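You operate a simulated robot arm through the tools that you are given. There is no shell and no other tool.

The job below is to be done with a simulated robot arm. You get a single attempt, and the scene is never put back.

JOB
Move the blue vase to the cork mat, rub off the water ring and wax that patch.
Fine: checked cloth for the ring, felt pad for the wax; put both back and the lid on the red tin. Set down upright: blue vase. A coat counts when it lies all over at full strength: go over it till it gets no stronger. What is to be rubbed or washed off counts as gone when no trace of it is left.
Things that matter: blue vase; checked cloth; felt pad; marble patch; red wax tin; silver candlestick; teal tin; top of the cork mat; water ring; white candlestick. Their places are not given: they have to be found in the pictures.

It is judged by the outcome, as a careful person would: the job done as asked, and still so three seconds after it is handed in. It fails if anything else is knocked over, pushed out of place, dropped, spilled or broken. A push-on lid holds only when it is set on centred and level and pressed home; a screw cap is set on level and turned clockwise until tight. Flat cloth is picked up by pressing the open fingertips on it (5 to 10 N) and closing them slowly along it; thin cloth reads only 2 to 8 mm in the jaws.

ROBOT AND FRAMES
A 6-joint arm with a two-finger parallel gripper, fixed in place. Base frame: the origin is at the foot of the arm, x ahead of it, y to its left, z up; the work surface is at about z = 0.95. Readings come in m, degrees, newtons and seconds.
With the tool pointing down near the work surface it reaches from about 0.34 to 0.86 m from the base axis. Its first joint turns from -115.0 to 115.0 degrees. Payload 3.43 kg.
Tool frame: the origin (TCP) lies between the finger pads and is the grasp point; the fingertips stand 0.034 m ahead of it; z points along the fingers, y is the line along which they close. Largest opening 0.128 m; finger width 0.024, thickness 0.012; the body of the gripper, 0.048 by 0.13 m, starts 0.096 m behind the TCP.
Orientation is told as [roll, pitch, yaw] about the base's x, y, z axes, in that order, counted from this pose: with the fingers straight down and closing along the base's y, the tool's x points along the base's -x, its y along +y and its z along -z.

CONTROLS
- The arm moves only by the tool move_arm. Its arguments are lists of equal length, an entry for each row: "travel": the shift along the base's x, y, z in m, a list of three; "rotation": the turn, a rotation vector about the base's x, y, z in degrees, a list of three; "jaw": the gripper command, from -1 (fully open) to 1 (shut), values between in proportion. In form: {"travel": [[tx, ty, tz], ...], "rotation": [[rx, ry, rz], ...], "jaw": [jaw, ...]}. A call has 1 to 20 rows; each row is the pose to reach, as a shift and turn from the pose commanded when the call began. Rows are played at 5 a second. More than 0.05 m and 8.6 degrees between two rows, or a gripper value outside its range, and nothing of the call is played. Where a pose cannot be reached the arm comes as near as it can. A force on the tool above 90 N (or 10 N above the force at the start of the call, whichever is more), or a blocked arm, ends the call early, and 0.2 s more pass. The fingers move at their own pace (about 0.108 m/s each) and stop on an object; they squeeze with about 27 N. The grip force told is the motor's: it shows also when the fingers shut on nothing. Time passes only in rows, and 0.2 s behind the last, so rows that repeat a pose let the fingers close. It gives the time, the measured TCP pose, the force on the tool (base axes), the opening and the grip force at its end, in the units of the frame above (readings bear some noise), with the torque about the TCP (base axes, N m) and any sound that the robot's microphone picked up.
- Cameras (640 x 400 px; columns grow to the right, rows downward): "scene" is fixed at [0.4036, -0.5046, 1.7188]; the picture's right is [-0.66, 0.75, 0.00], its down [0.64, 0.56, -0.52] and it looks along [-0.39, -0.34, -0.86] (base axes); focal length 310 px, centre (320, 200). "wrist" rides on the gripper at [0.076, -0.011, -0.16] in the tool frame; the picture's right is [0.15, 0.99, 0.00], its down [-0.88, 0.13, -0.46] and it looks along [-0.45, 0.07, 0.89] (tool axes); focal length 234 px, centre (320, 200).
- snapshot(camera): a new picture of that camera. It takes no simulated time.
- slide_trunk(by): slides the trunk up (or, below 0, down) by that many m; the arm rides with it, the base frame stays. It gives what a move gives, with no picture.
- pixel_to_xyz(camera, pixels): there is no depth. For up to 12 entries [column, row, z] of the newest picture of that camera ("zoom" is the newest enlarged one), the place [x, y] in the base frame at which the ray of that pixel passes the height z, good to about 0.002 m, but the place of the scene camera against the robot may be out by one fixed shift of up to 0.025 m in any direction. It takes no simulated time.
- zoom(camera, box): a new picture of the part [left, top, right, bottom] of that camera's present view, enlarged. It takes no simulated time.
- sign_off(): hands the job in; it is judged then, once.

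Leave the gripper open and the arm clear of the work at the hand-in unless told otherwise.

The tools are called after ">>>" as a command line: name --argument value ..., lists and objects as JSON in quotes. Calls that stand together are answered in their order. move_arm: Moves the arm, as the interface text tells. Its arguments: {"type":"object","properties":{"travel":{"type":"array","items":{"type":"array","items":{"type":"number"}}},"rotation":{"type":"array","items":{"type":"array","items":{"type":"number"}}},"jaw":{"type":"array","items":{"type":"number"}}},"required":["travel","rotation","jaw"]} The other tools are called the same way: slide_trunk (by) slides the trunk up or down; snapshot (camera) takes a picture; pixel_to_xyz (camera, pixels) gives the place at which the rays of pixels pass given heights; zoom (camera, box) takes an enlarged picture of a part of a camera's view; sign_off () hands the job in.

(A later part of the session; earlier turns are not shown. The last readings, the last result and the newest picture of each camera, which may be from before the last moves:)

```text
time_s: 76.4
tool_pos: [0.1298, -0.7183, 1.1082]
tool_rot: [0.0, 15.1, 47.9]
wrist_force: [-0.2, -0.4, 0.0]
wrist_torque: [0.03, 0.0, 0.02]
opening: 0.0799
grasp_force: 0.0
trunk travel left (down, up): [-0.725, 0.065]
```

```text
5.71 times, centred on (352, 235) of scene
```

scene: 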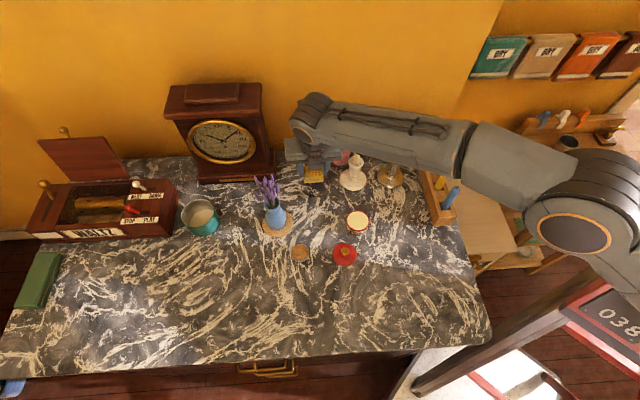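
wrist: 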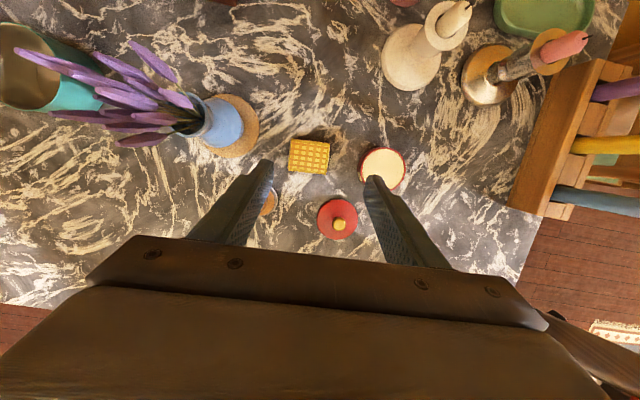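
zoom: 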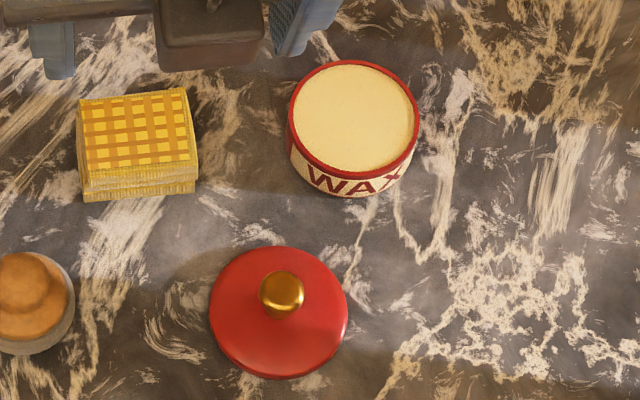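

Pad: grey felt disc ≈0.046 m across, wooden disc on it (top ≈0.965), knob ≈0.025 m across up to ≈0.985. I move above it, keeping yaw 48° and 15° tilt, to look.

>>> move_arm --travel '[[0.03, 0.01, 0], [0.06, 0.015, -0.005], [0.09, 0.01, -0.015], [0.098, 0.005, -0.025], [0.098, 0.005, -0.025]]' --rotation '[[0, 0, 0], [0, 0, 0], [0, 0, 0], [0, 0, 0], [0, 0, 0]]' --jaw '[-0.25, -0.2, -0.1, -0.1, -0.1]'

>>> snapshot --camera "wrist"

>>> zoom --camera "wrist" --box '[270, 130, 370, 200]'

```text
time_s: 77.6
tool_pos: [0.2282, -0.7137, 1.0829]
tool_rot: [-0.1, 14.9, 47.9]
wrist_force: [0.1, 0.1, -0.3]
wrist_torque: [-0.02, -0.02, 0.0]
opening: 0.0702
grasp_force: 0.0
trunk travel left (down, up): [-0.725, 0.065]
```

```text
taken
```

wrist: 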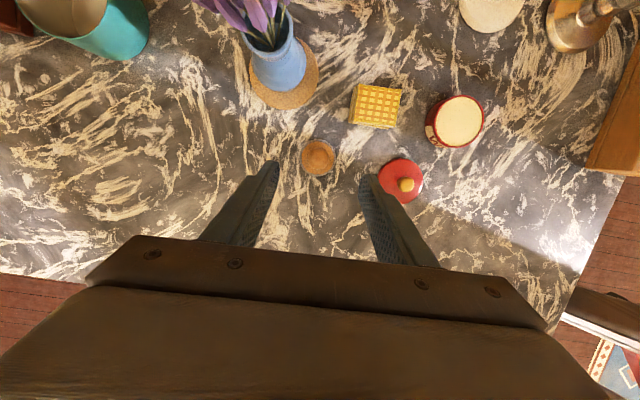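

```text
5.71 times, centred on (320, 165) of wrist
```

zoom: 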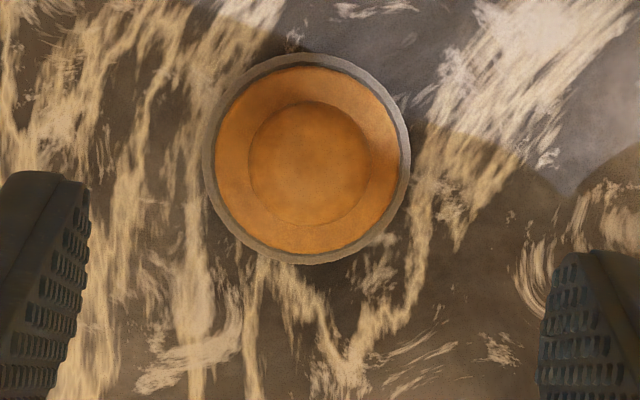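

Seen almost from straight above: felt centre zoom (306,158), knob centre (310,163). I convert.

>>> pixel_to_xyz --camera "zoom" --pixels '[[306, 158, 0.955], [202, 158, 0.955], [410, 158, 0.955], [306, 54, 0.955], [306, 264, 0.955], [310, 163, 0.98], [310, 163, 0.99], [249, 163, 0.98], [371, 163, 0.98], [310, 160, 0.965]]'

>>> pixel_to_xyz --camera "wrist" --pixels '[[461, 120, 0.985], [433, 120, 0.985], [484, 120, 0.985], [461, 96, 0.985], [458, 147, 0.985], [401, 183, 0.957], [406, 184, 0.975], [376, 105, 0.972]]'

```text
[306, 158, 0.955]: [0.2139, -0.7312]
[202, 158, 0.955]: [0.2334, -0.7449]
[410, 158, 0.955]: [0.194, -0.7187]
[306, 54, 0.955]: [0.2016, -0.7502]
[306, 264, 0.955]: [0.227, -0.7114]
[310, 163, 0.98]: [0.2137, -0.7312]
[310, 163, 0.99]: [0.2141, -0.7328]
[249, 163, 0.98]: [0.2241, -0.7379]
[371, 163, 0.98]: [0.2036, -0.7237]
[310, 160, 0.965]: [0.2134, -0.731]
```

```text
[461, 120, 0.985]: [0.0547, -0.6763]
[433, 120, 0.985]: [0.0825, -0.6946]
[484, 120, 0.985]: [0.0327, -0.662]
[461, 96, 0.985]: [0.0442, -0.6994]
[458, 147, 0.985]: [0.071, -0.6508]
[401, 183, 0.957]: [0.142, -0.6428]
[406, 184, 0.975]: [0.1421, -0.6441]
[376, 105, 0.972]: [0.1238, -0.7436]
```

Pad centre is (0.2138,-0.7312). I descend to TCP (0.2188,-0.7256,1.005), so the tips stay about 5 mm above the wooden disc beside the knob.

>>> move_arm --travel '[[-0.0094, -0.0119, -0.02], [-0.0094, -0.0119, -0.045], [-0.0094, -0.0119, -0.065], [-0.0094, -0.0119, -0.078], [-0.0094, -0.0119, -0.078]]' --rotation '[[0, 0, 0], [0, 0, 0], [0, 0, 0], [0, 0, 0], [0, 0, 0]]' --jaw '[-0.1, -0.1, -0.1, -0.1, -0.1]'

>>> zoom --camera "wrist" --box '[220, 110, 420, 235]'

>>> zoom --camera "scene" --box '[260, 200, 356, 260]'

```text
time_s: 78.8
tool_pos: [0.2169, -0.7249, 1.0068]
tool_rot: [-0.2, 15.0, 47.8]
wrist_force: [-0.7, 0.0, 0.9]
wrist_torque: [0.01, 0.01, 0.03]
opening: 0.0705
grasp_force: 0.1
trunk travel left (down, up): [-0.725, 0.065]
```

```text
3.20 times, centred on (320, 172) of wrist
```

zoom: 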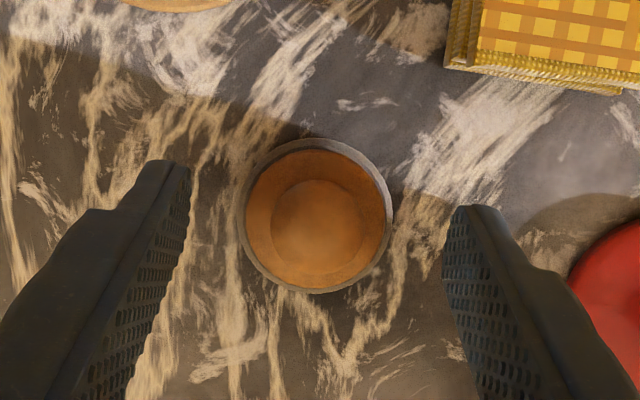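

```text
6.67 times, centred on (308, 230) of scene
```

zoom: 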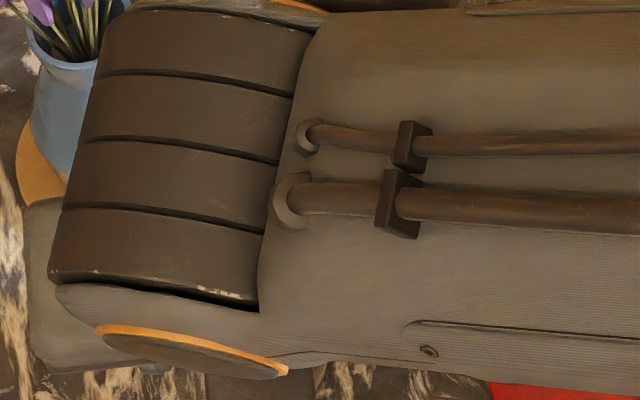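

The knob is centred between the fingers. I close slowly on it.

>>> move_arm --travel '[[0, 0, 0], [0, 0, 0], [0, 0, 0], [0, 0, 0], [0, 0, 0], [0, 0, 0], [0, 0, 0], [0, 0, 0], [0, 0, 0], [0, 0, 0]]' --rotation '[[0, 0, 0], [0, 0, 0], [0, 0, 0], [0, 0, 0], [0, 0, 0], [0, 0, 0], [0, 0, 0], [0, 0, 0], [0, 0, 0], [0, 0, 0]]' --jaw '[0.1, 0.25, 0.38, 0.48, 0.54, 0.6, 0.65, 0.7, 0.8, 0.8]'

>>> zoom --camera "wrist" --box '[220, 110, 420, 235]'

```text
time_s: 81.0
tool_pos: [0.2175, -0.7249, 1.0065]
tool_rot: [-0.1, 15.0, 47.9]
wrist_force: [-0.3, 0.0, 0.1]
wrist_torque: [0.06, 0.09, 0.0]
opening: 0.0245
grasp_force: 26.7
trunk travel left (down, up): [-0.725, 0.065]
```

```text
3.20 times, centred on (320, 172) of wrist
```

zoom: 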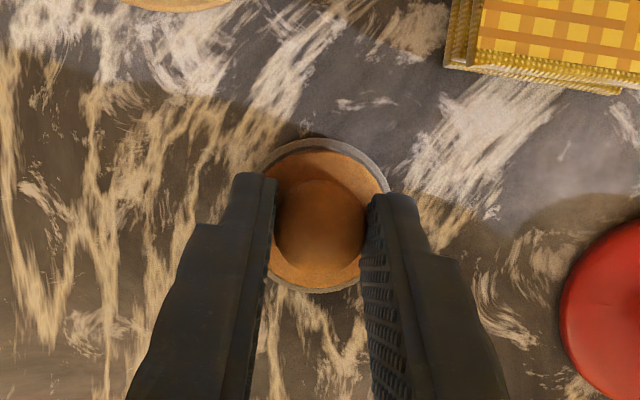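

The knob is held (0.0245). I lift 6 cm and carry the pad towards the open tin, stopping above it to check centring.

>>> move_arm --travel '[[0, 0, 0.015], [0, 0, 0.035], [0, 0, 0.06], [-0.035, 0.0127, 0.065], [-0.07, 0.0254, 0.065], [-0.105, 0.0382, 0.065], [-0.135, 0.049, 0.065], [-0.1588, 0.0577, 0.065], [-0.1588, 0.0577, 0.065]]' --rotation '[[0, 0, 0], [0, 0, 0], [0, 0, 0], [0, 0, 0], [0, 0, 0], [0, 0, 0], [0, 0, 0], [0, 0, 0], [0, 0, 0]]' --jaw '[0.8, 0.8, 0.8, 0.8, 0.8, 0.8, 0.8, 0.8, 0.8]'

>>> snapshot --camera "wrist"

>>> zoom --camera "wrist" --box '[240, 120, 400, 220]'

>>> zoom --camera "scene" --box '[300, 170, 428, 250]'

```text
time_s: 83.0
tool_pos: [0.0603, -0.6678, 1.0709]
tool_rot: [-0.1, 15.0, 47.7]
wrist_force: [-0.5, 0.8, 0.0]
wrist_torque: [0.0, 0.01, 0.02]
opening: 0.0244
grasp_force: 27.3
trunk travel left (down, up): [-0.725, 0.065]
```

```text
taken
```

wrist: 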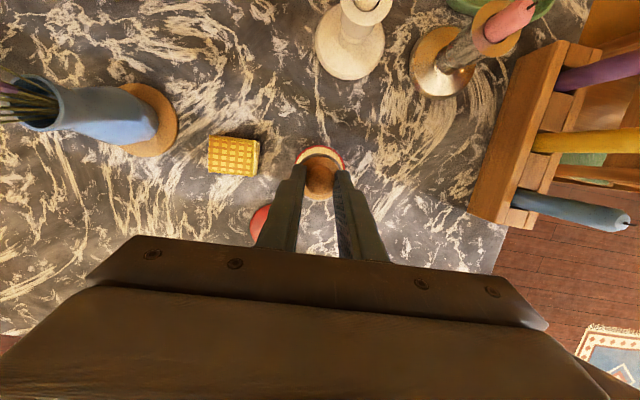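

```text
4.00 times, centred on (320, 170) of wrist
```

zoom: 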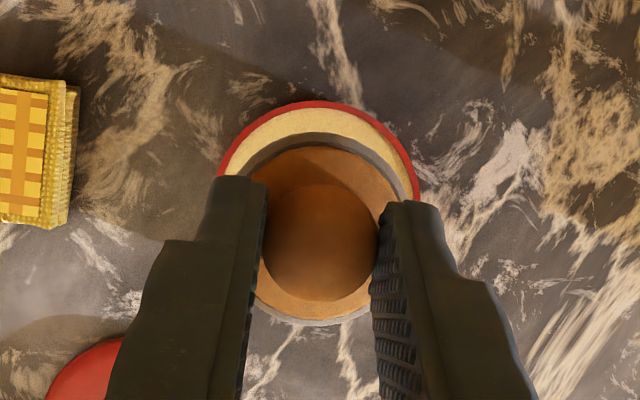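

```text
5.00 times, centred on (364, 210) of scene
```

zoom: 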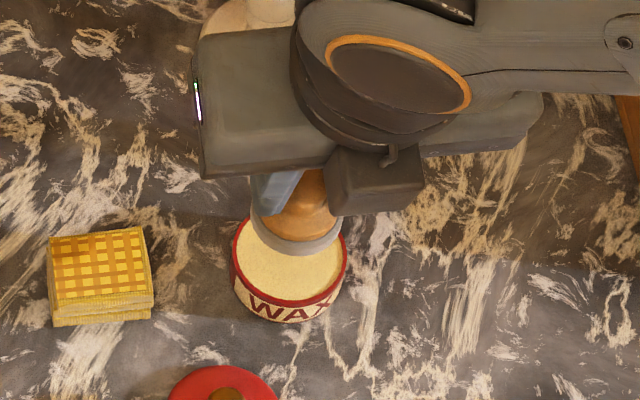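

I convert the tin's outline and the felt's outline in this zoom to find the offset between them.

>>> pixel_to_xyz --camera "zoom" --pixels '[[319, 201, 0.983], [218, 185, 0.983], [421, 197, 0.983], [315, 100, 0.983], [315, 229, 1.017], [313, 133, 1.019], [315, 325, 1.014], [319, 240, 1.05]]'

```text
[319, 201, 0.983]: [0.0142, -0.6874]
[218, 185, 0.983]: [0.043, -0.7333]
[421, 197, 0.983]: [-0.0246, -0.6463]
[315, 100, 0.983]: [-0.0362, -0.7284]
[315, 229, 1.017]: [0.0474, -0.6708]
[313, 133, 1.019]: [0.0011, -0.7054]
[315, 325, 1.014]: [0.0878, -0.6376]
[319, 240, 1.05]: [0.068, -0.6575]
```

Those referred to the scene zoom; I redo it in wrist pixels.

>>> pixel_to_xyz --camera "wrist" --pixels '[[319.75, 170.25, 0.983], [294.5, 166.25, 0.983], [345.25, 169.25, 0.983], [318.75, 145, 0.983], [318.75, 177.25, 1.017], [318.25, 153.25, 1.019], [318.75, 201.25, 1.014]]'

>>> pixel_to_xyz --camera "scene" --pixels '[[358, 220.8, 0.983], [352, 217, 1.014]]'

```text
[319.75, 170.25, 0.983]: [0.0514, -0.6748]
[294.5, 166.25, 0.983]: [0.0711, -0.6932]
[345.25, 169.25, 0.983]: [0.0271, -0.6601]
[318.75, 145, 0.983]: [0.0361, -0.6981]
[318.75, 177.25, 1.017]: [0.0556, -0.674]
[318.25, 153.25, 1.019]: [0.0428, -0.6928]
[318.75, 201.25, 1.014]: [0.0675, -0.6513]
```

```text
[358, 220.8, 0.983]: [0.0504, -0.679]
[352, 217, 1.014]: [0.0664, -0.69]
```

Tin centre works out at (0.0533,-0.673), the pad at about (0.055,-0.6736): I shift by (-0.0015,+0.0005) and lower towards the wax.

>>> move_arm --travel '[[-0.0015, 0.0005, -0.01], [-0.0015, 0.0005, -0.02], [-0.0015, 0.0005, -0.028], [-0.0015, 0.0005, -0.028]]' --rotation '[[0, 0, 0], [0, 0, 0], [0, 0, 0], [0, 0, 0]]' --jaw '[0.8, 0.8, 0.8, 0.8]'

>>> zoom --camera "wrist" --box '[240, 120, 400, 220]'

>>> zoom --camera "scene" --box '[320, 190, 400, 240]'

```text
time_s: 84.0
tool_pos: [0.0573, -0.6671, 1.0435]
tool_rot: [0.0, 15.0, 47.8]
wrist_force: [-0.8, 0.0, -0.6]
wrist_torque: [0.03, -0.03, 0.0]
opening: 0.0245
grasp_force: 27.2
trunk travel left (down, up): [-0.725, 0.065]
```

```text
4.00 times, centred on (320, 170) of wrist
```

zoom: 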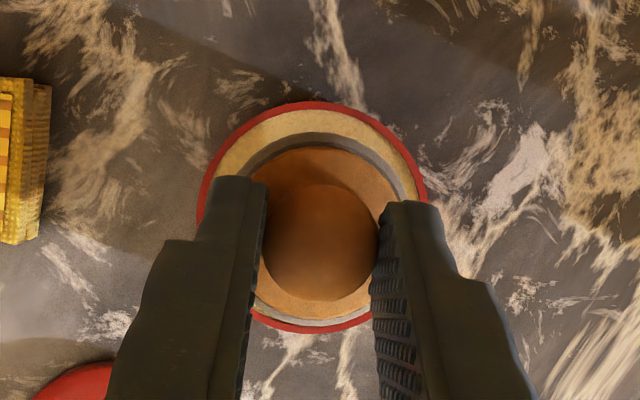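

```text
8.00 times, centred on (360, 215) of scene
```

zoom: 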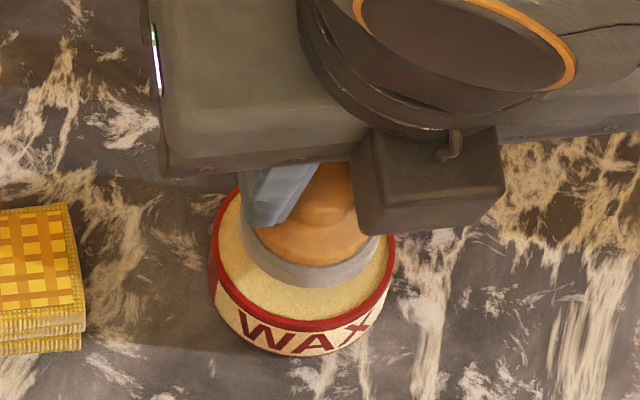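

Pad is about 2 mm off towards the base side relative to the tin; I correct by (-0.001,-0.0011) and lower further in small steps.

>>> move_arm --travel '[[-0.001, -0.0011, -0.002], [-0.001, -0.0011, -0.004], [-0.001, -0.0011, -0.004]]' --rotation '[[0, 0, 0], [0, 0, 0], [0, 0, 0]]' --jaw '[0.8, 0.8, 0.8]'

>>> move_arm --travel '[[0, 0, -0.001], [0, 0, -0.002], [0, 0, -0.002]]' --rotation '[[0, 0, 0], [0, 0, 0], [0, 0, 0]]' --jaw '[0.8, 0.8, 0.8]'

```text
time_s: 84.8
tool_pos: [0.0545, -0.6673, 1.038]
tool_rot: [-0.1, 15.0, 47.9]
wrist_force: [-0.6, -0.4, -0.9]
wrist_torque: [0.02, 0.02, 0.01]
opening: 0.0244
grasp_force: 26.8
trunk travel left (down, up): [-0.725, 0.065]
```

```text
time_s: 85.6
tool_pos: [0.0557, -0.6681, 1.0364]
tool_rot: [0.0, 15.1, 47.8]
wrist_force: [-0.3, 0.3, 0.3]
wrist_torque: [0.0, 0.02, -0.07]
opening: 0.0244
grasp_force: 26.4
trunk travel left (down, up): [-0.725, 0.065]
```

>>> move_arm --travel '[[0, 0, -0.001], [0, 0, -0.002], [0, 0, -0.002]]' --rotation '[[0, 0, 0], [0, 0, 0], [0, 0, 0]]' --jaw '[0.8, 0.8, 0.8]'

>>> move_arm --travel '[[0, 0, -0.001], [0, 0, -0.001]]' --rotation '[[0, 0, 0], [0, 0, 0]]' --jaw '[0.8, 0.8]'

>>> zoom --camera "scene" --box '[320, 190, 400, 240]'

```text
time_s: 86.4
tool_pos: [0.0567, -0.6671, 1.0351]
tool_rot: [0.0, 15.0, 47.8]
wrist_force: [-0.4, -0.5, -0.7]
wrist_torque: [0.03, 0.0, 0.01]
opening: 0.0243
grasp_force: 26.8
trunk travel left (down, up): [-0.725, 0.065]
```

```text
time_s: 87.0
tool_pos: [0.0553, -0.6681, 1.0345]
tool_rot: [-0.1, 14.9, 47.8]
wrist_force: [0.3, 0.3, -0.2]
wrist_torque: [-0.02, 0.0, 0.0]
opening: 0.0243
grasp_force: 26.7
trunk travel left (down, up): [-0.725, 0.065]
```

```text
8.00 times, centred on (360, 215) of scene
```

zoom: 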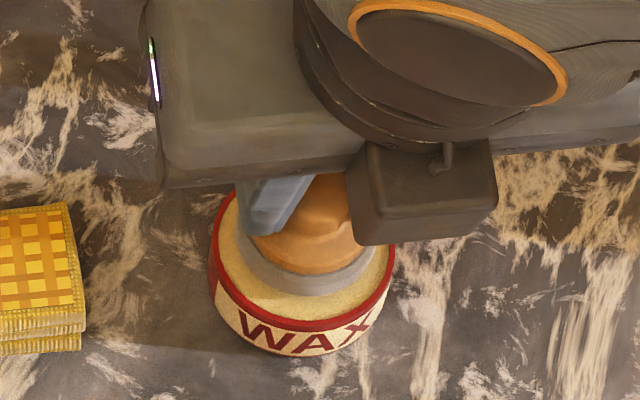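

No contact yet. I continue down in 1 mm steps.

>>> move_arm --travel '[[0, 0, -0.001], [0, 0, -0.002], [0, 0, -0.002]]' --rotation '[[0, 0, 0], [0, 0, 0], [0, 0, 0]]' --jaw '[0.8, 0.8, 0.8]'

>>> move_arm --travel '[[0, 0, -0.001], [0, 0, -0.001]]' --rotation '[[0, 0, 0], [0, 0, 0]]' --jaw '[0.8, 0.8]'

```text
time_s: 87.8
tool_pos: [0.0565, -0.6679, 1.0317]
tool_rot: [-0.1, 15.0, 47.8]
wrist_force: [1.1, 0.3, 0.4]
wrist_torque: [0.03, 0.0, 0.0]
opening: 0.0244
grasp_force: 27.1
trunk travel left (down, up): [-0.725, 0.065]
```

```text
time_s: 88.4
tool_pos: [0.0552, -0.6672, 1.0318]
tool_rot: [-0.1, 15.0, 47.8]
wrist_force: [-1.2, 0.9, 3.0]
wrist_torque: [0.06, 0.07, -0.01]
opening: 0.0243
grasp_force: 26.7
trunk travel left (down, up): [-0.725, 0.065]
```

Contact with the wax (3 N). I press slightly more and rub in a small 2 mm motion to load the pad.

>>> move_arm --travel '[[0, 0, -0.0007], [0.0015, 0, -0.0007], [0, 0.0015, -0.0007], [-0.0015, 0, -0.0007], [0, -0.0015, -0.0007], [0, 0, -0.0007], [0, 0, -0.0007]]' --rotation '[[0, 0, 0], [0, 0, 4], [0, 0, 8], [0, 0, 4], [0, 0, -4], [0, 0, 0], [0, 0, 0]]' --jaw '[0.8, 0.8, 0.8, 0.8, 0.8, 0.8, 0.8]'

>>> zoom --camera "wrist" --box '[240, 120, 400, 220]'

```text
time_s: 90.0
tool_pos: [0.056, -0.6677, 1.0307]
tool_rot: [-0.1, 15.1, 47.8]
wrist_force: [-0.7, -1.3, 8.9]
wrist_torque: [-0.08, 0.09, -0.03]
opening: 0.0244
grasp_force: 27.4
trunk travel left (down, up): [-0.725, 0.065]
```

```text
4.00 times, centred on (320, 170) of wrist
```

zoom: 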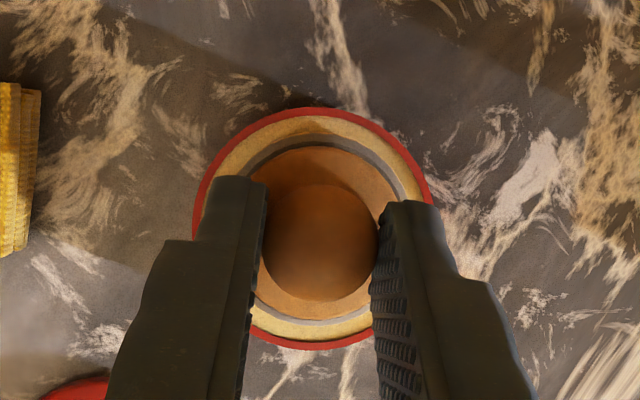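

The pad is loaded (8.9 N press). I lift it out and carry it to above the patch centre.

>>> move_arm --travel '[[0, 0, 0.015], [0, 0, 0.03], [0, 0, 0.045], [-0.004, -0.035, 0.045], [-0.008, -0.07, 0.045], [-0.012, -0.105, 0.045], [-0.016, -0.14, 0.045], [-0.0207, -0.1743, 0.045], [-0.0207, -0.1743, 0.025], [-0.0207, -0.1743, 0.005], [-0.0207, -0.1743, -0.015], [-0.0207, -0.1743, -0.021], [-0.0207, -0.1743, -0.021]]' --rotation '[[0, 0, 0], [0, 0, 0], [0, 0, 0], [0, 0, 0], [0, 0, 0], [0, 0, 0], [0, 0, 0], [0, 0, 0], [0, 0, 0], [0, 0, 0], [0, 0, 0], [0, 0, 0], [0, 0, 0]]' --jaw '[0.8, 0.8, 0.8, 0.8, 0.8, 0.8, 0.8, 0.8, 0.8, 0.8, 0.8, 0.8, 0.8]'

>>> snapshot --camera "wrist"

>>> zoom --camera "scene" --box '[270, 140, 398, 240]'

```text
time_s: 92.8
tool_pos: [0.0357, -0.8428, 1.0088]
tool_rot: [0.0, 15.0, 47.9]
wrist_force: [1.3, 0.0, 0.3]
wrist_torque: [-0.02, 0.01, 0.01]
opening: 0.0243
grasp_force: 27.4
trunk travel left (down, up): [-0.725, 0.065]
```

```text
taken
```

wrist: 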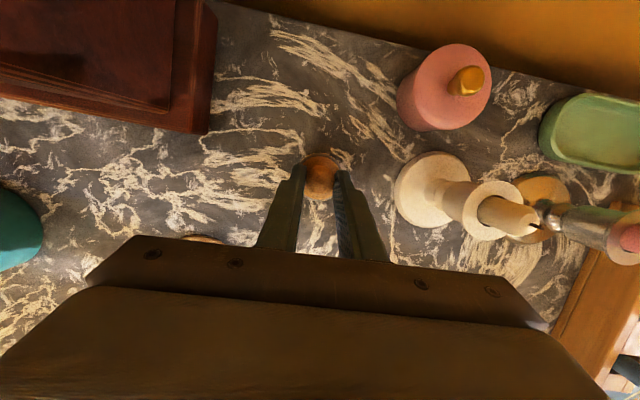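

```text
4.00 times, centred on (334, 190) of scene
```

zoom: 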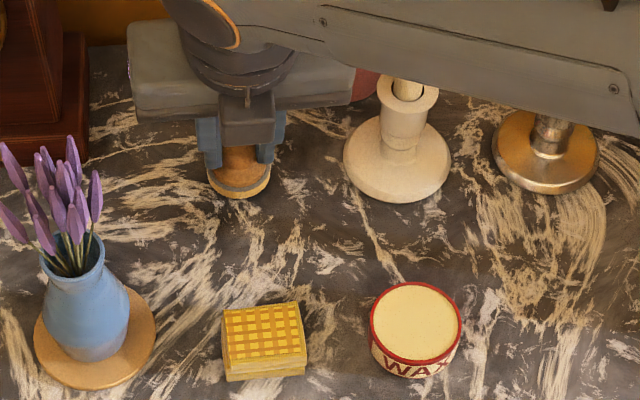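

The pad carries wax (cream edge at scene zoom (250,190)). I lower to contact on the marble.

>>> move_arm --travel '[[0, 0, -0.001], [0, 0, -0.002], [0, 0, -0.002]]' --rotation '[[0, 0, 0], [0, 0, 0], [0, 0, 0]]' --jaw '[0.8, 0.8, 0.8]'

>>> move_arm --travel '[[0, 0, -0.001], [0, 0, -0.001]]' --rotation '[[0, 0, 0], [0, 0, 0]]' --jaw '[0.8, 0.8]'

```text
time_s: 93.6
tool_pos: [0.0347, -0.842, 1.0074]
tool_rot: [0.0, 15.0, 47.7]
wrist_force: [-0.4, -0.1, -1.1]
wrist_torque: [0.0, 0.01, -0.02]
opening: 0.0243
grasp_force: 26.6
trunk travel left (down, up): [-0.725, 0.065]
```

```text
time_s: 94.2
tool_pos: [0.0358, -0.8425, 1.0058]
tool_rot: [0.0, 14.9, 47.7]
wrist_force: [0.3, -0.1, -0.4]
wrist_torque: [0.04, -0.02, 0.01]
opening: 0.0242
grasp_force: 27.2
trunk travel left (down, up): [-0.725, 0.065]
```

>>> move_arm --travel '[[0, 0, -0.001], [0, 0, -0.001]]' --rotation '[[0, 0, 0], [0, 0, 0]]' --jaw '[0.8, 0.8]'

>>> move_arm --travel '[[0, 0, -0.001], [0, 0, -0.001]]' --rotation '[[0, 0, 0], [0, 0, 0]]' --jaw '[0.8, 0.8]'

```text
time_s: 94.8
tool_pos: [0.0356, -0.8419, 1.0083]
tool_rot: [0.0, 15.1, 47.8]
wrist_force: [0.6, 0.2, 4.0]
wrist_torque: [0.07, -0.01, 0.01]
opening: 0.0244
grasp_force: 27.2
trunk travel left (down, up): [-0.725, 0.065]
```

```text
time_s: 95.4
tool_pos: [0.036, -0.8427, 1.0053]
tool_rot: [-0.1, 15.1, 47.8]
wrist_force: [1.0, -0.9, 10.8]
wrist_torque: [-0.08, -0.01, 0.04]
opening: 0.0244
grasp_force: 26.8
trunk travel left (down, up): [-0.725, 0.065]
```

Contact with 10.8 N. I spread wax: a circle of 18 mm radius first, then 32 mm, and look how it shows.

>>> move_arm --travel '[[0.009, 0, 0], [0.018, 0, 0], [0.0156, 0.009, 0], [0.009, 0.0156, 0], [0, 0.018, 0], [-0.009, 0.0156, 0], [-0.0156, 0.009, 0], [-0.018, 0, 0], [-0.0156, -0.009, 0], [-0.009, -0.0156, 0], [0, -0.018, 0], [0.009, -0.0156, 0], [0.0156, -0.009, 0], [0.018, 0, 0], [0.025, 0.005, 0], [0.0277, 0.016, 0], [0.016, 0.0277, 0], [0, 0.032, 0], [-0.016, 0.0277, 0], [-0.0277, 0.016, 0]]' --rotation '[[0, 0, 0], [0, 0, 0], [0, 0, 0], [0, 0, 0], [0, 0, 0], [0, 0, 0], [0, 0, 0], [0, 0, 0], [0, 0, 0], [0, 0, 0], [0, 0, 0], [0, 0, 0], [0, 0, 0], [0, 0, 0], [0, 0, 0], [0, 0, 0], [0, 0, 0], [0, 0, 0], [0, 0, 0], [0, 0, 0]]' --jaw '[0.8, 0.8, 0.8, 0.8, 0.8, 0.8, 0.8, 0.8, 0.8, 0.8, 0.8, 0.8, 0.8, 0.8, 0.8, 0.8, 0.8, 0.8, 0.8, 0.8]'

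>>> snapshot --camera "wrist"

>>> zoom --camera "wrist" --box '[220, 110, 380, 260]'

>>> zoom --camera "scene" --box '[280, 155, 360, 205]'

```text
time_s: 99.6
tool_pos: [0.0071, -0.8266, 1.0047]
tool_rot: [0.0, 14.9, 47.9]
wrist_force: [-0.5, 0.8, -0.2]
wrist_torque: [0.0, -0.02, 0.0]
opening: 0.0237
grasp_force: 26.8
trunk travel left (down, up): [-0.725, 0.065]
```

```text
taken
```

wrist: 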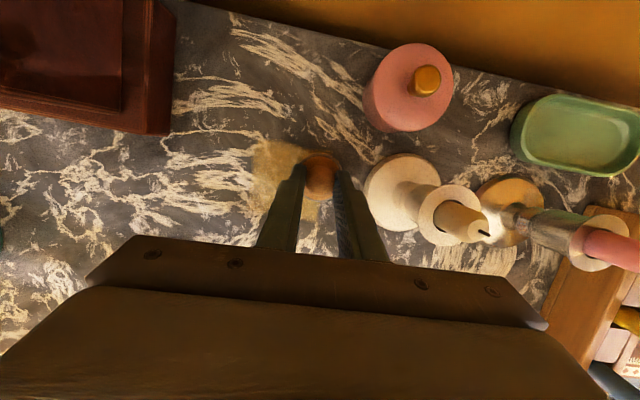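

```text
2.67 times, centred on (300, 185) of wrist
```

zoom: 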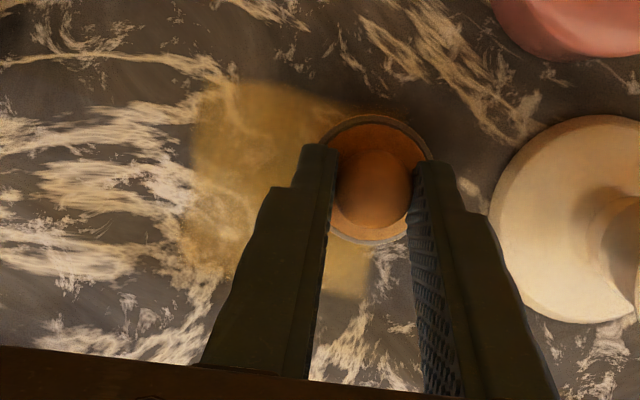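

```text
8.00 times, centred on (320, 180) of scene
```

zoom: 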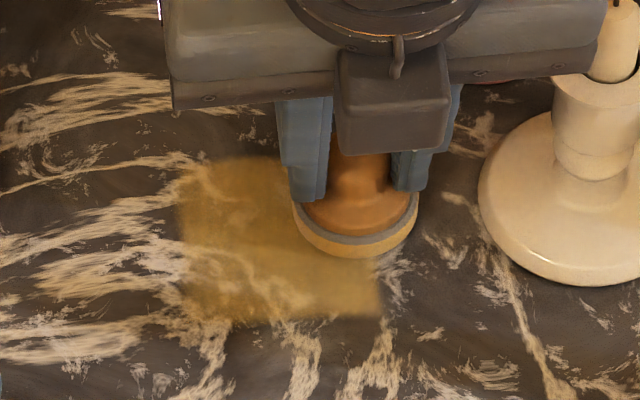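

The wax shows as a golden coat filling part of a square patch. The press force has dropped to zero, since the knob slid a bit in the grip. I measure the visible patch corners in the scene picture.

>>> pixel_to_xyz --camera "scene" --pixels '[[303.1, 175.6, 0.95], [305, 195.6, 0.95], [327.9, 194.75, 0.95], [304, 185, 0.95], [315, 195.2, 0.95], [327.9, 190, 0.95], [320, 174, 0.95]]'

>>> pixel_to_xyz --camera "wrist" --pixels '[[279.4, 143, 0.95], [256.5, 143, 0.95], [252.5, 190, 0.95], [338, 221, 0.95], [261, 142, 0.95], [300, 146, 0.95]]'

```text
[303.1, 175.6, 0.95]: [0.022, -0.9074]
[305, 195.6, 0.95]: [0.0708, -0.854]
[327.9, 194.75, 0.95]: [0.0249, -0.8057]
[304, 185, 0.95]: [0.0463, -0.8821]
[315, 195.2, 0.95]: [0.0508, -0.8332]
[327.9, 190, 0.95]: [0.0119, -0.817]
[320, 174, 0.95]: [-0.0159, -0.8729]
```

```text
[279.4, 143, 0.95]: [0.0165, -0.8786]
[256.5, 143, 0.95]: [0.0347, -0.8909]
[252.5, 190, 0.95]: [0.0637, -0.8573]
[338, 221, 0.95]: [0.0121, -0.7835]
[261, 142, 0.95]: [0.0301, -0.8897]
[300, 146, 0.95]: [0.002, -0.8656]
```

The coat has straight edges in the table's directions, so the patch is a square about 0.07 m wide around (0.027,-0.847). I restore contact pressure first.

>>> move_arm --travel '[[0, 0, -0.001], [0, 0, -0.001]]' --rotation '[[0, 0, 0], [0, 0, 0]]' --jaw '[0.8, 0.8]'

>>> move_arm --travel '[[0, 0, -0.001], [0, 0, -0.001]]' --rotation '[[0, 0, 0], [0, 0, 0]]' --jaw '[0.8, 0.8]'

```text
time_s: 100.2
tool_pos: [0.0078, -0.8256, 1.0042]
tool_rot: [-0.1, 15.2, 47.8]
wrist_force: [0.3, 0.5, 4.4]
wrist_torque: [0.02, 0.02, 0.03]
opening: 0.0243
grasp_force: 27.4
trunk travel left (down, up): [-0.725, 0.065]
```

```text
time_s: 100.8
tool_pos: [0.0067, -0.8264, 1.0045]
tool_rot: [-0.2, 15.1, 47.8]
wrist_force: [-0.5, 1.9, 11.6]
wrist_torque: [0.1, 0.1, 0.03]
opening: 0.024
grasp_force: 26.8
trunk travel left (down, up): [-0.725, 0.065]
```

11.6 N again. I continue the 32 mm circle all around.

>>> move_arm --travel '[[-0.0043, -0.016, 0], [0, -0.032, 0], [0.0117, -0.0437, 0], [0.0277, -0.048, 0], [0.0437, -0.0437, 0], [0.0554, -0.032, 0], [0.0597, -0.016, 0], [0.0554, 0, 0], [0.0437, 0.0117, 0], [0.0277, 0.016, 0], [0.0117, 0.0117, 0], [0, 0, 0]]' --rotation '[[0, 0, 0], [0, 0, 0], [0, 0, 0], [0, 0, 0], [0, 0, 0], [0, 0, 0], [0, 0, 0], [0, 0, 0], [0, 0, 0], [0, 0, 0], [0, 0, 0], [0, 0, 0]]' --jaw '[0.8, 0.8, 0.8, 0.8, 0.8, 0.8, 0.8, 0.8, 0.8, 0.8, 0.8, 0.8]'

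>>> zoom --camera "wrist" --box '[220, 110, 380, 260]'

>>> zoom --camera "scene" --box '[280, 155, 360, 205]'

```text
time_s: 103.4
tool_pos: [0.0074, -0.8247, 1.0033]
tool_rot: [0.0, 15.0, 48.0]
wrist_force: [4.1, 5.6, 17.8]
wrist_torque: [0.18, -0.22, 0.01]
opening: 0.0241
grasp_force: 27.3
trunk travel left (down, up): [-0.725, 0.065]
```

```text
2.67 times, centred on (300, 185) of wrist
```

zoom: 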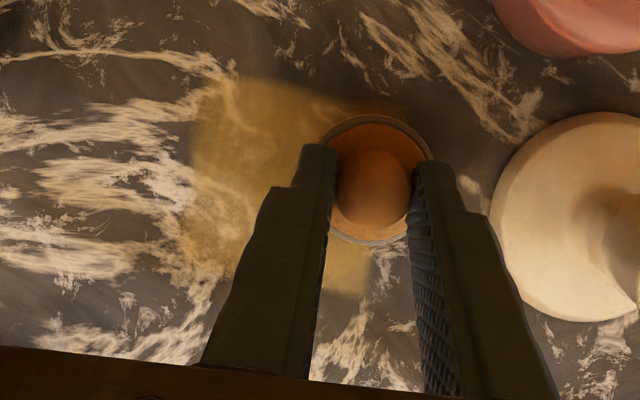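

```text
8.00 times, centred on (320, 180) of scene
```

zoom: 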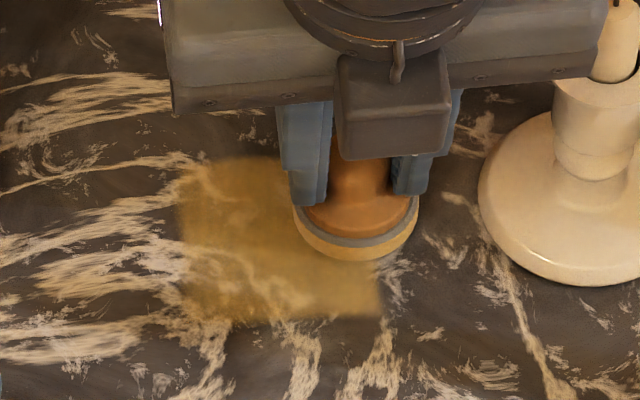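

The square's edges did not move, so this is the whole patch. I now go over it in a cross-wise raster (two directions) to build up the coat.

>>> move_arm --travel '[[0.0221, 0.0161, 0], [0.0384, 0.0013, 0], [0.0548, -0.0134, 0], [0.0415, -0.0311, 0], [0.0237, -0.015, 0], [0.0059, 0.0011, 0], [-0.0087, -0.0181, 0], [0.0076, -0.0328, 0], [0.024, -0.0475, 0], [0.0415, -0.0311, 0], [0.0548, -0.0134, 0], [0.0384, 0.0013, 0], [0.0237, -0.015, 0], [0.0076, -0.0328, 0], [-0.0087, -0.0181, 0], [0.0059, 0.0011, 0], [0.0221, 0.0161, 0], [0.0237, -0.015, 0]]' --rotation '[[0, 0, 0], [0, 0, 0], [0, 0, 0], [0, 0, 0], [0, 0, 0], [0, 0, 0], [0, 0, 0], [0, 0, 0], [0, 0, 0], [0, 0, 0], [0, 0, 0], [0, 0, 0], [0, 0, 0], [0, 0, 0], [0, 0, 0], [0, 0, 0], [0, 0, 0], [0, 0, 0]]' --jaw '[0.8, 0.8, 0.8, 0.8, 0.8, 0.8, 0.8, 0.8, 0.8, 0.8, 0.8, 0.8, 0.8, 0.8, 0.8, 0.8, 0.8, 0.8]'

>>> zoom --camera "scene" --box '[280, 155, 360, 205]'

```text
time_s: 107.2
tool_pos: [0.031, -0.8382, 1.0037]
tool_rot: [-0.1, 15.1, 47.9]
wrist_force: [0.2, 8.3, 21.3]
wrist_torque: [0.35, -0.03, 0.02]
opening: 0.0241
grasp_force: 27.2
trunk travel left (down, up): [-0.725, 0.065]
```

```text
8.00 times, centred on (320, 180) of scene
```

zoom: 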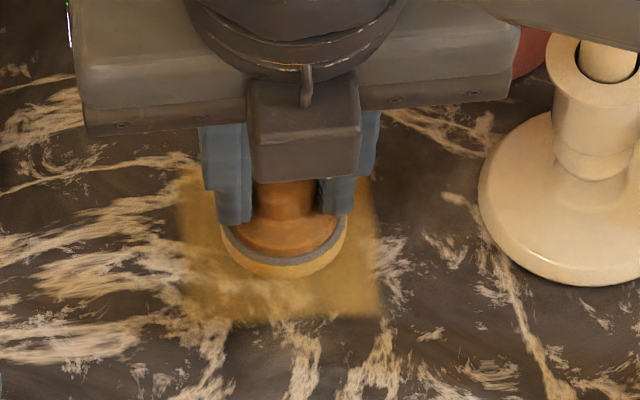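

Coat now covers the square from zoom x≈180 to 380. I lift and go back to the tin for more wax; from there the scene camera sees the whole patch.

>>> move_arm --travel '[[0, 0, 0.02], [0, 0, 0.05], [0.004, 0.035, 0.055], [0.008, 0.07, 0.055], [0.012, 0.105, 0.055], [0.018, 0.14, 0.055], [0.0247, 0.1733, 0.055], [0.0247, 0.1733, 0.055]]' --rotation '[[0, 0, 0], [0, 0, 0], [0, 0, 0], [0, 0, 0], [0, 0, 0], [0, 0, 0], [0, 0, 0], [0, 0, 0]]' --jaw '[0.8, 0.8, 0.8, 0.8, 0.8, 0.8, 0.8, 0.8]'

>>> zoom --camera "scene" --box '[280, 155, 360, 205]'

>>> zoom --camera "wrist" --box '[240, 120, 400, 220]'

```text
time_s: 109.0
tool_pos: [0.0572, -0.6664, 1.0568]
tool_rot: [-0.1, 14.9, 47.7]
wrist_force: [-0.5, 0.1, -1.0]
wrist_torque: [0.0, 0.0, 0.01]
opening: 0.0241
grasp_force: 27.2
trunk travel left (down, up): [-0.725, 0.065]
```

```text
8.00 times, centred on (320, 180) of scene
```

zoom: 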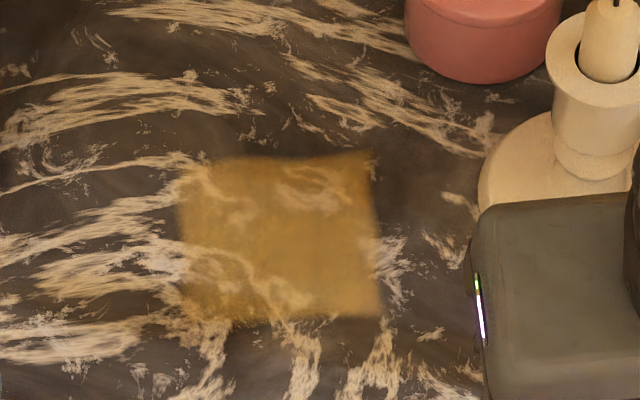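

```text
4.00 times, centred on (320, 170) of wrist
```

zoom: 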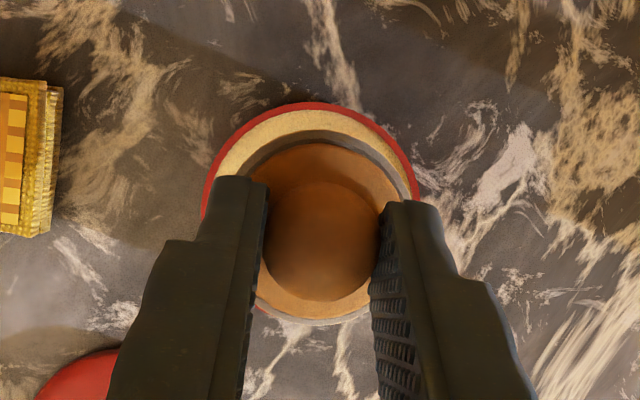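

The square coat is visible: corners at zoom (183,162), (373,155), (380,315), (185,322). Its edges look weaker than the middle. Before more passes I check the flowers' extent against the gripper's path.

>>> zoom --camera "scene" --box '[236, 160, 300, 240]'

>>> snapshot --camera "wrist"

```text
5.00 times, centred on (268, 200) of scene
```

zoom: 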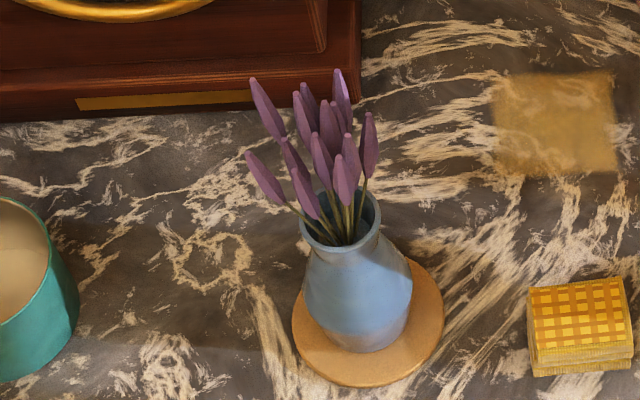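

```text
taken
```

wrist: 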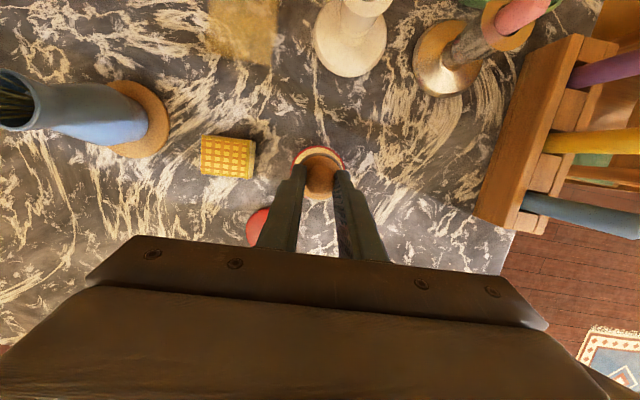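

The flowers lean away from the patch and the vase stands fine. Now I lower the pad into the tin to reload.

>>> move_arm --travel '[[0, 0, -0.01], [0, 0, -0.02], [0, 0, -0.026], [0, 0, -0.0275], [0, 0, -0.0275]]' --rotation '[[0, 0, 0], [0, 0, 0], [0, 0, 0], [0, 0, 0], [0, 0, 0]]' --jaw '[0.8, 0.8, 0.8, 0.8, 0.8]'

>>> move_arm --travel '[[0, 0, -0.001], [0, 0, -0.001]]' --rotation '[[0, 0, 0], [0, 0, 0]]' --jaw '[0.8, 0.8]'

```text
time_s: 110.2
tool_pos: [0.0558, -0.668, 1.029]
tool_rot: [-0.1, 15.0, 47.8]
wrist_force: [0.1, 0.2, 0.5]
wrist_torque: [0.01, -0.04, -0.02]
opening: 0.0242
grasp_force: 27.1
trunk travel left (down, up): [-0.725, 0.065]
```

```text
time_s: 110.8
tool_pos: [0.0554, -0.6671, 1.0276]
tool_rot: [-0.1, 15.0, 47.8]
wrist_force: [0.6, -0.8, 1.1]
wrist_torque: [0.03, -0.08, -0.03]
opening: 0.0238
grasp_force: 27.0
trunk travel left (down, up): [-0.725, 0.065]
```

>>> move_arm --travel '[[0, 0, -0.001], [0, 0, -0.001]]' --rotation '[[0, 0, 0], [0, 0, 0]]' --jaw '[0.8, 0.8]'

>>> move_arm --travel '[[0, 0, -0.0005], [0.0015, 0, -0.0005], [0, 0.0015, -0.0005], [-0.0015, 0, -0.0005], [0, -0.0015, -0.0005], [0, 0, -0.0005]]' --rotation '[[0, 0, 0], [0, 0, 5], [0, 0, 8], [0, 0, 3], [0, 0, -3], [0, 0, 0]]' --jaw '[0.8, 0.8, 0.8, 0.8, 0.8, 0.8]'

```text
time_s: 111.4
tool_pos: [0.0563, -0.6681, 1.0292]
tool_rot: [-0.1, 15.0, 47.8]
wrist_force: [-1.0, 1.3, 9.2]
wrist_torque: [0.13, 0.15, 0.0]
opening: 0.024
grasp_force: 27.1
trunk travel left (down, up): [-0.725, 0.065]
```

```text
time_s: 112.8
tool_pos: [0.0556, -0.669, 1.0285]
tool_rot: [-0.2, 15.1, 47.9]
wrist_force: [-1.7, -3.6, 16.9]
wrist_torque: [-0.12, 0.13, -0.01]
opening: 0.0243
grasp_force: 26.7
trunk travel left (down, up): [-0.725, 0.065]
```

Reloaded (17 N press). Back to the patch centre, lowering to just above contact.

>>> move_arm --travel '[[0, 0, 0.015], [0, 0, 0.03], [0, 0, 0.04], [-0.004, -0.035, 0.04], [-0.008, -0.07, 0.04], [-0.012, -0.105, 0.04], [-0.017, -0.14, 0.04], [-0.0227, -0.1711, 0.04], [-0.0227, -0.1711, 0.015], [-0.0227, -0.1711, -0.01], [-0.0227, -0.1711, -0.0215], [-0.0227, -0.1711, -0.0235], [-0.0227, -0.1711, -0.0235]]' --rotation '[[0, 0, 0], [0, 0, 0], [0, 0, 0], [0, 0, 0], [0, 0, 0], [0, 0, 0], [0, 0, 0], [0, 0, 0], [0, 0, 0], [0, 0, 0], [0, 0, 0], [0, 0, 0], [0, 0, 0]]' --jaw '[0.8, 0.8, 0.8, 0.8, 0.8, 0.8, 0.8, 0.8, 0.8, 0.8, 0.8, 0.8, 0.8]'

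>>> move_arm --travel '[[0, 0, -0.001], [0, 0, -0.001]]' --rotation '[[0, 0, 0], [0, 0, 0]]' --jaw '[0.8, 0.8]'

```text
time_s: 115.6
tool_pos: [0.0353, -0.8394, 1.0041]
tool_rot: [-0.1, 15.0, 47.8]
wrist_force: [-0.4, -1.1, -0.2]
wrist_torque: [-0.01, 0.04, 0.03]
opening: 0.0239
grasp_force: 26.8
trunk travel left (down, up): [-0.725, 0.065]
```

```text
time_s: 116.2
tool_pos: [0.034, -0.8388, 1.0035]
tool_rot: [-0.1, 15.2, 47.8]
wrist_force: [0.6, -1.3, 5.2]
wrist_torque: [-0.06, -0.05, 0.03]
opening: 0.0236
grasp_force: 26.5
trunk travel left (down, up): [-0.725, 0.065]
```

5 N; I press 0.7 mm more and raster the whole square with pad centre out to ±28 mm.

>>> move_arm --travel '[[0, 0, -0.0007], [-0.001, 0.02, -0.0007], [-0.0021, 0.0395, -0.0007], [0.0113, 0.0275, -0.0007], [0.0262, 0.0141, -0.0007], [0.0395, 0.0021, -0.0007], [0.0288, -0.0098, -0.0007], [0.0177, -0.0012, -0.0007], [0.0067, 0.0074, -0.0007], [-0.0037, 0.0168, -0.0007], [-0.0141, 0.0262, -0.0007], [-0.0275, 0.0113, -0.0007], [-0.017, 0.002, -0.0007], [-0.0067, -0.0074, -0.0007], [0.0037, -0.0168, -0.0007], [0.0141, -0.0262, -0.0007], [0.0021, -0.0395, -0.0007], [-0.0113, -0.0275, -0.0007], [-0.0262, -0.0141, -0.0007], [-0.038, -0.0034, -0.0007]]' --rotation '[[0, 0, 0], [0, 0, 0], [0, 0, 0], [0, 0, 0], [0, 0, 0], [0, 0, 0], [0, 0, 0], [0, 0, 0], [0, 0, 0], [0, 0, 0], [0, 0, 0], [0, 0, 0], [0, 0, 0], [0, 0, 0], [0, 0, 0], [0, 0, 0], [0, 0, 0], [0, 0, 0], [0, 0, 0], [0, 0, 0]]' --jaw '[0.8, 0.8, 0.8, 0.8, 0.8, 0.8, 0.8, 0.8, 0.8, 0.8, 0.8, 0.8, 0.8, 0.8, 0.8, 0.8, 0.8, 0.8, 0.8, 0.8]'

>>> zoom --camera "scene" --box '[280, 155, 360, 205]'

>>> snapshot --camera "wrist"

```text
time_s: 120.4
tool_pos: [-0.0051, -0.8426, 1.0023]
tool_rot: [-0.2, 15.1, 47.8]
wrist_force: [3.7, -2.9, 19.3]
wrist_torque: [-0.15, -0.12, 0.02]
opening: 0.0239
grasp_force: 26.9
trunk travel left (down, up): [-0.725, 0.065]
```

```text
8.00 times, centred on (320, 180) of scene
```

zoom: 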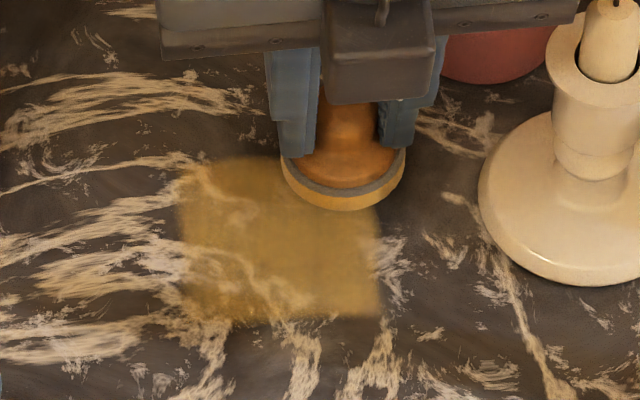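

```text
taken
```

wrist: 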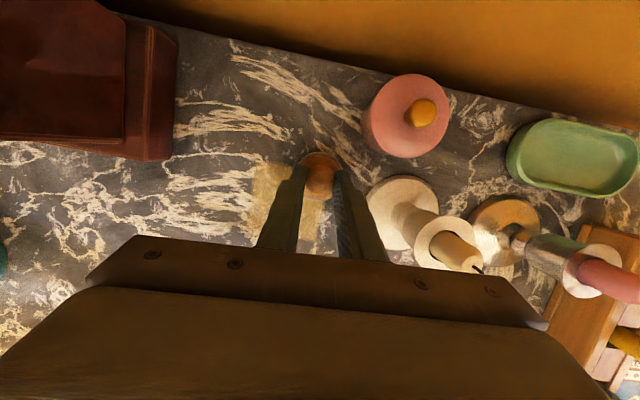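

Stronger and more even. I do a second raster in the other direction, with extra passes on the left edge.

>>> move_arm --travel '[[0.0172, 0.0221, 0], [0.0359, 0.0429, 0], [0.0493, 0.0309, 0], [0.0306, 0.0101, 0], [0.0118, -0.0107, 0], [0.0267, -0.0241, 0], [0.0454, -0.0033, 0], [0.0642, 0.0175, 0], [0.079, 0.0041, 0], [0.0603, -0.0167, 0], [0.0416, -0.0375, 0], [0.0524, -0.0284, 0], [0.0711, -0.0076, 0], [0.079, 0.0041, 0], [0.0585, 0.0037, 0], [0.038, 0.0034, 0]]' --rotation '[[0, 0, 0], [0, 0, 0], [0, 0, 0], [0, 0, 0], [0, 0, 0], [0, 0, 0], [0, 0, 0], [0, 0, 0], [0, 0, 0], [0, 0, 0], [0, 0, 0], [0, 0, 0], [0, 0, 0], [0, 0, 0], [0, 0, 0], [0, 0, 0]]' --jaw '[0.8, 0.8, 0.8, 0.8, 0.8, 0.8, 0.8, 0.8, 0.8, 0.8, 0.8, 0.8, 0.8, 0.8, 0.8, 0.8]'

```text
time_s: 123.8
tool_pos: [0.0342, -0.839, 1.0045]
tool_rot: [-0.1, 15.1, 47.8]
wrist_force: [4.7, -0.1, 17.9]
wrist_torque: [0.01, -0.15, 0.0]
opening: 0.0238
grasp_force: 27.2
trunk travel left (down, up): [-0.725, 0.065]
```

I lift and go back above the tin to see the coat as a whole.

>>> move_arm --travel '[[0, 0, 0.02], [0, 0, 0.05], [0.004, 0.035, 0.055], [0.008, 0.07, 0.055], [0.012, 0.105, 0.055], [0.017, 0.14, 0.055], [0.0227, 0.1711, 0.055], [0.0227, 0.1711, 0.055]]' --rotation '[[0, 0, 0], [0, 0, 0], [0, 0, 0], [0, 0, 0], [0, 0, 0], [0, 0, 0], [0, 0, 0], [0, 0, 0]]' --jaw '[0.8, 0.8, 0.8, 0.8, 0.8, 0.8, 0.8, 0.8]'

>>> zoom --camera "scene" --box '[280, 155, 360, 205]'

>>> zoom --camera "wrist" --box '[180, 0, 310, 80]'

```text
time_s: 125.6
tool_pos: [0.0571, -0.6677, 1.0567]
tool_rot: [-0.1, 15.0, 47.8]
wrist_force: [0.5, -0.5, -0.9]
wrist_torque: [0.03, 0.0, -0.01]
opening: 0.0238
grasp_force: 27.1
trunk travel left (down, up): [-0.725, 0.065]
```

```text
8.00 times, centred on (320, 180) of scene
```

zoom: 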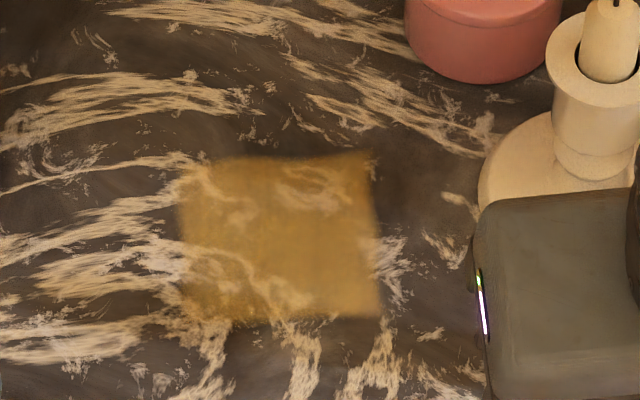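

```text
4.92 times, centred on (245, 40) of wrist
```

zoom: 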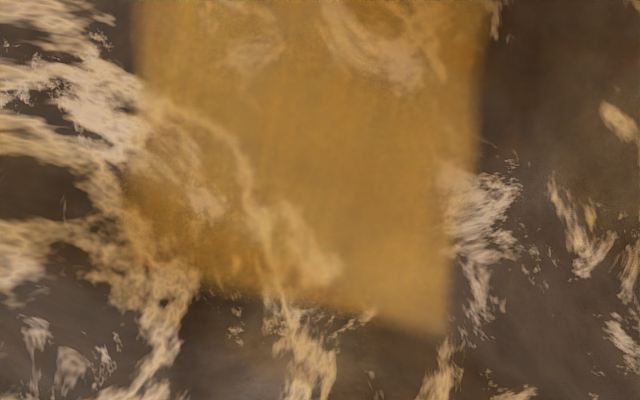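

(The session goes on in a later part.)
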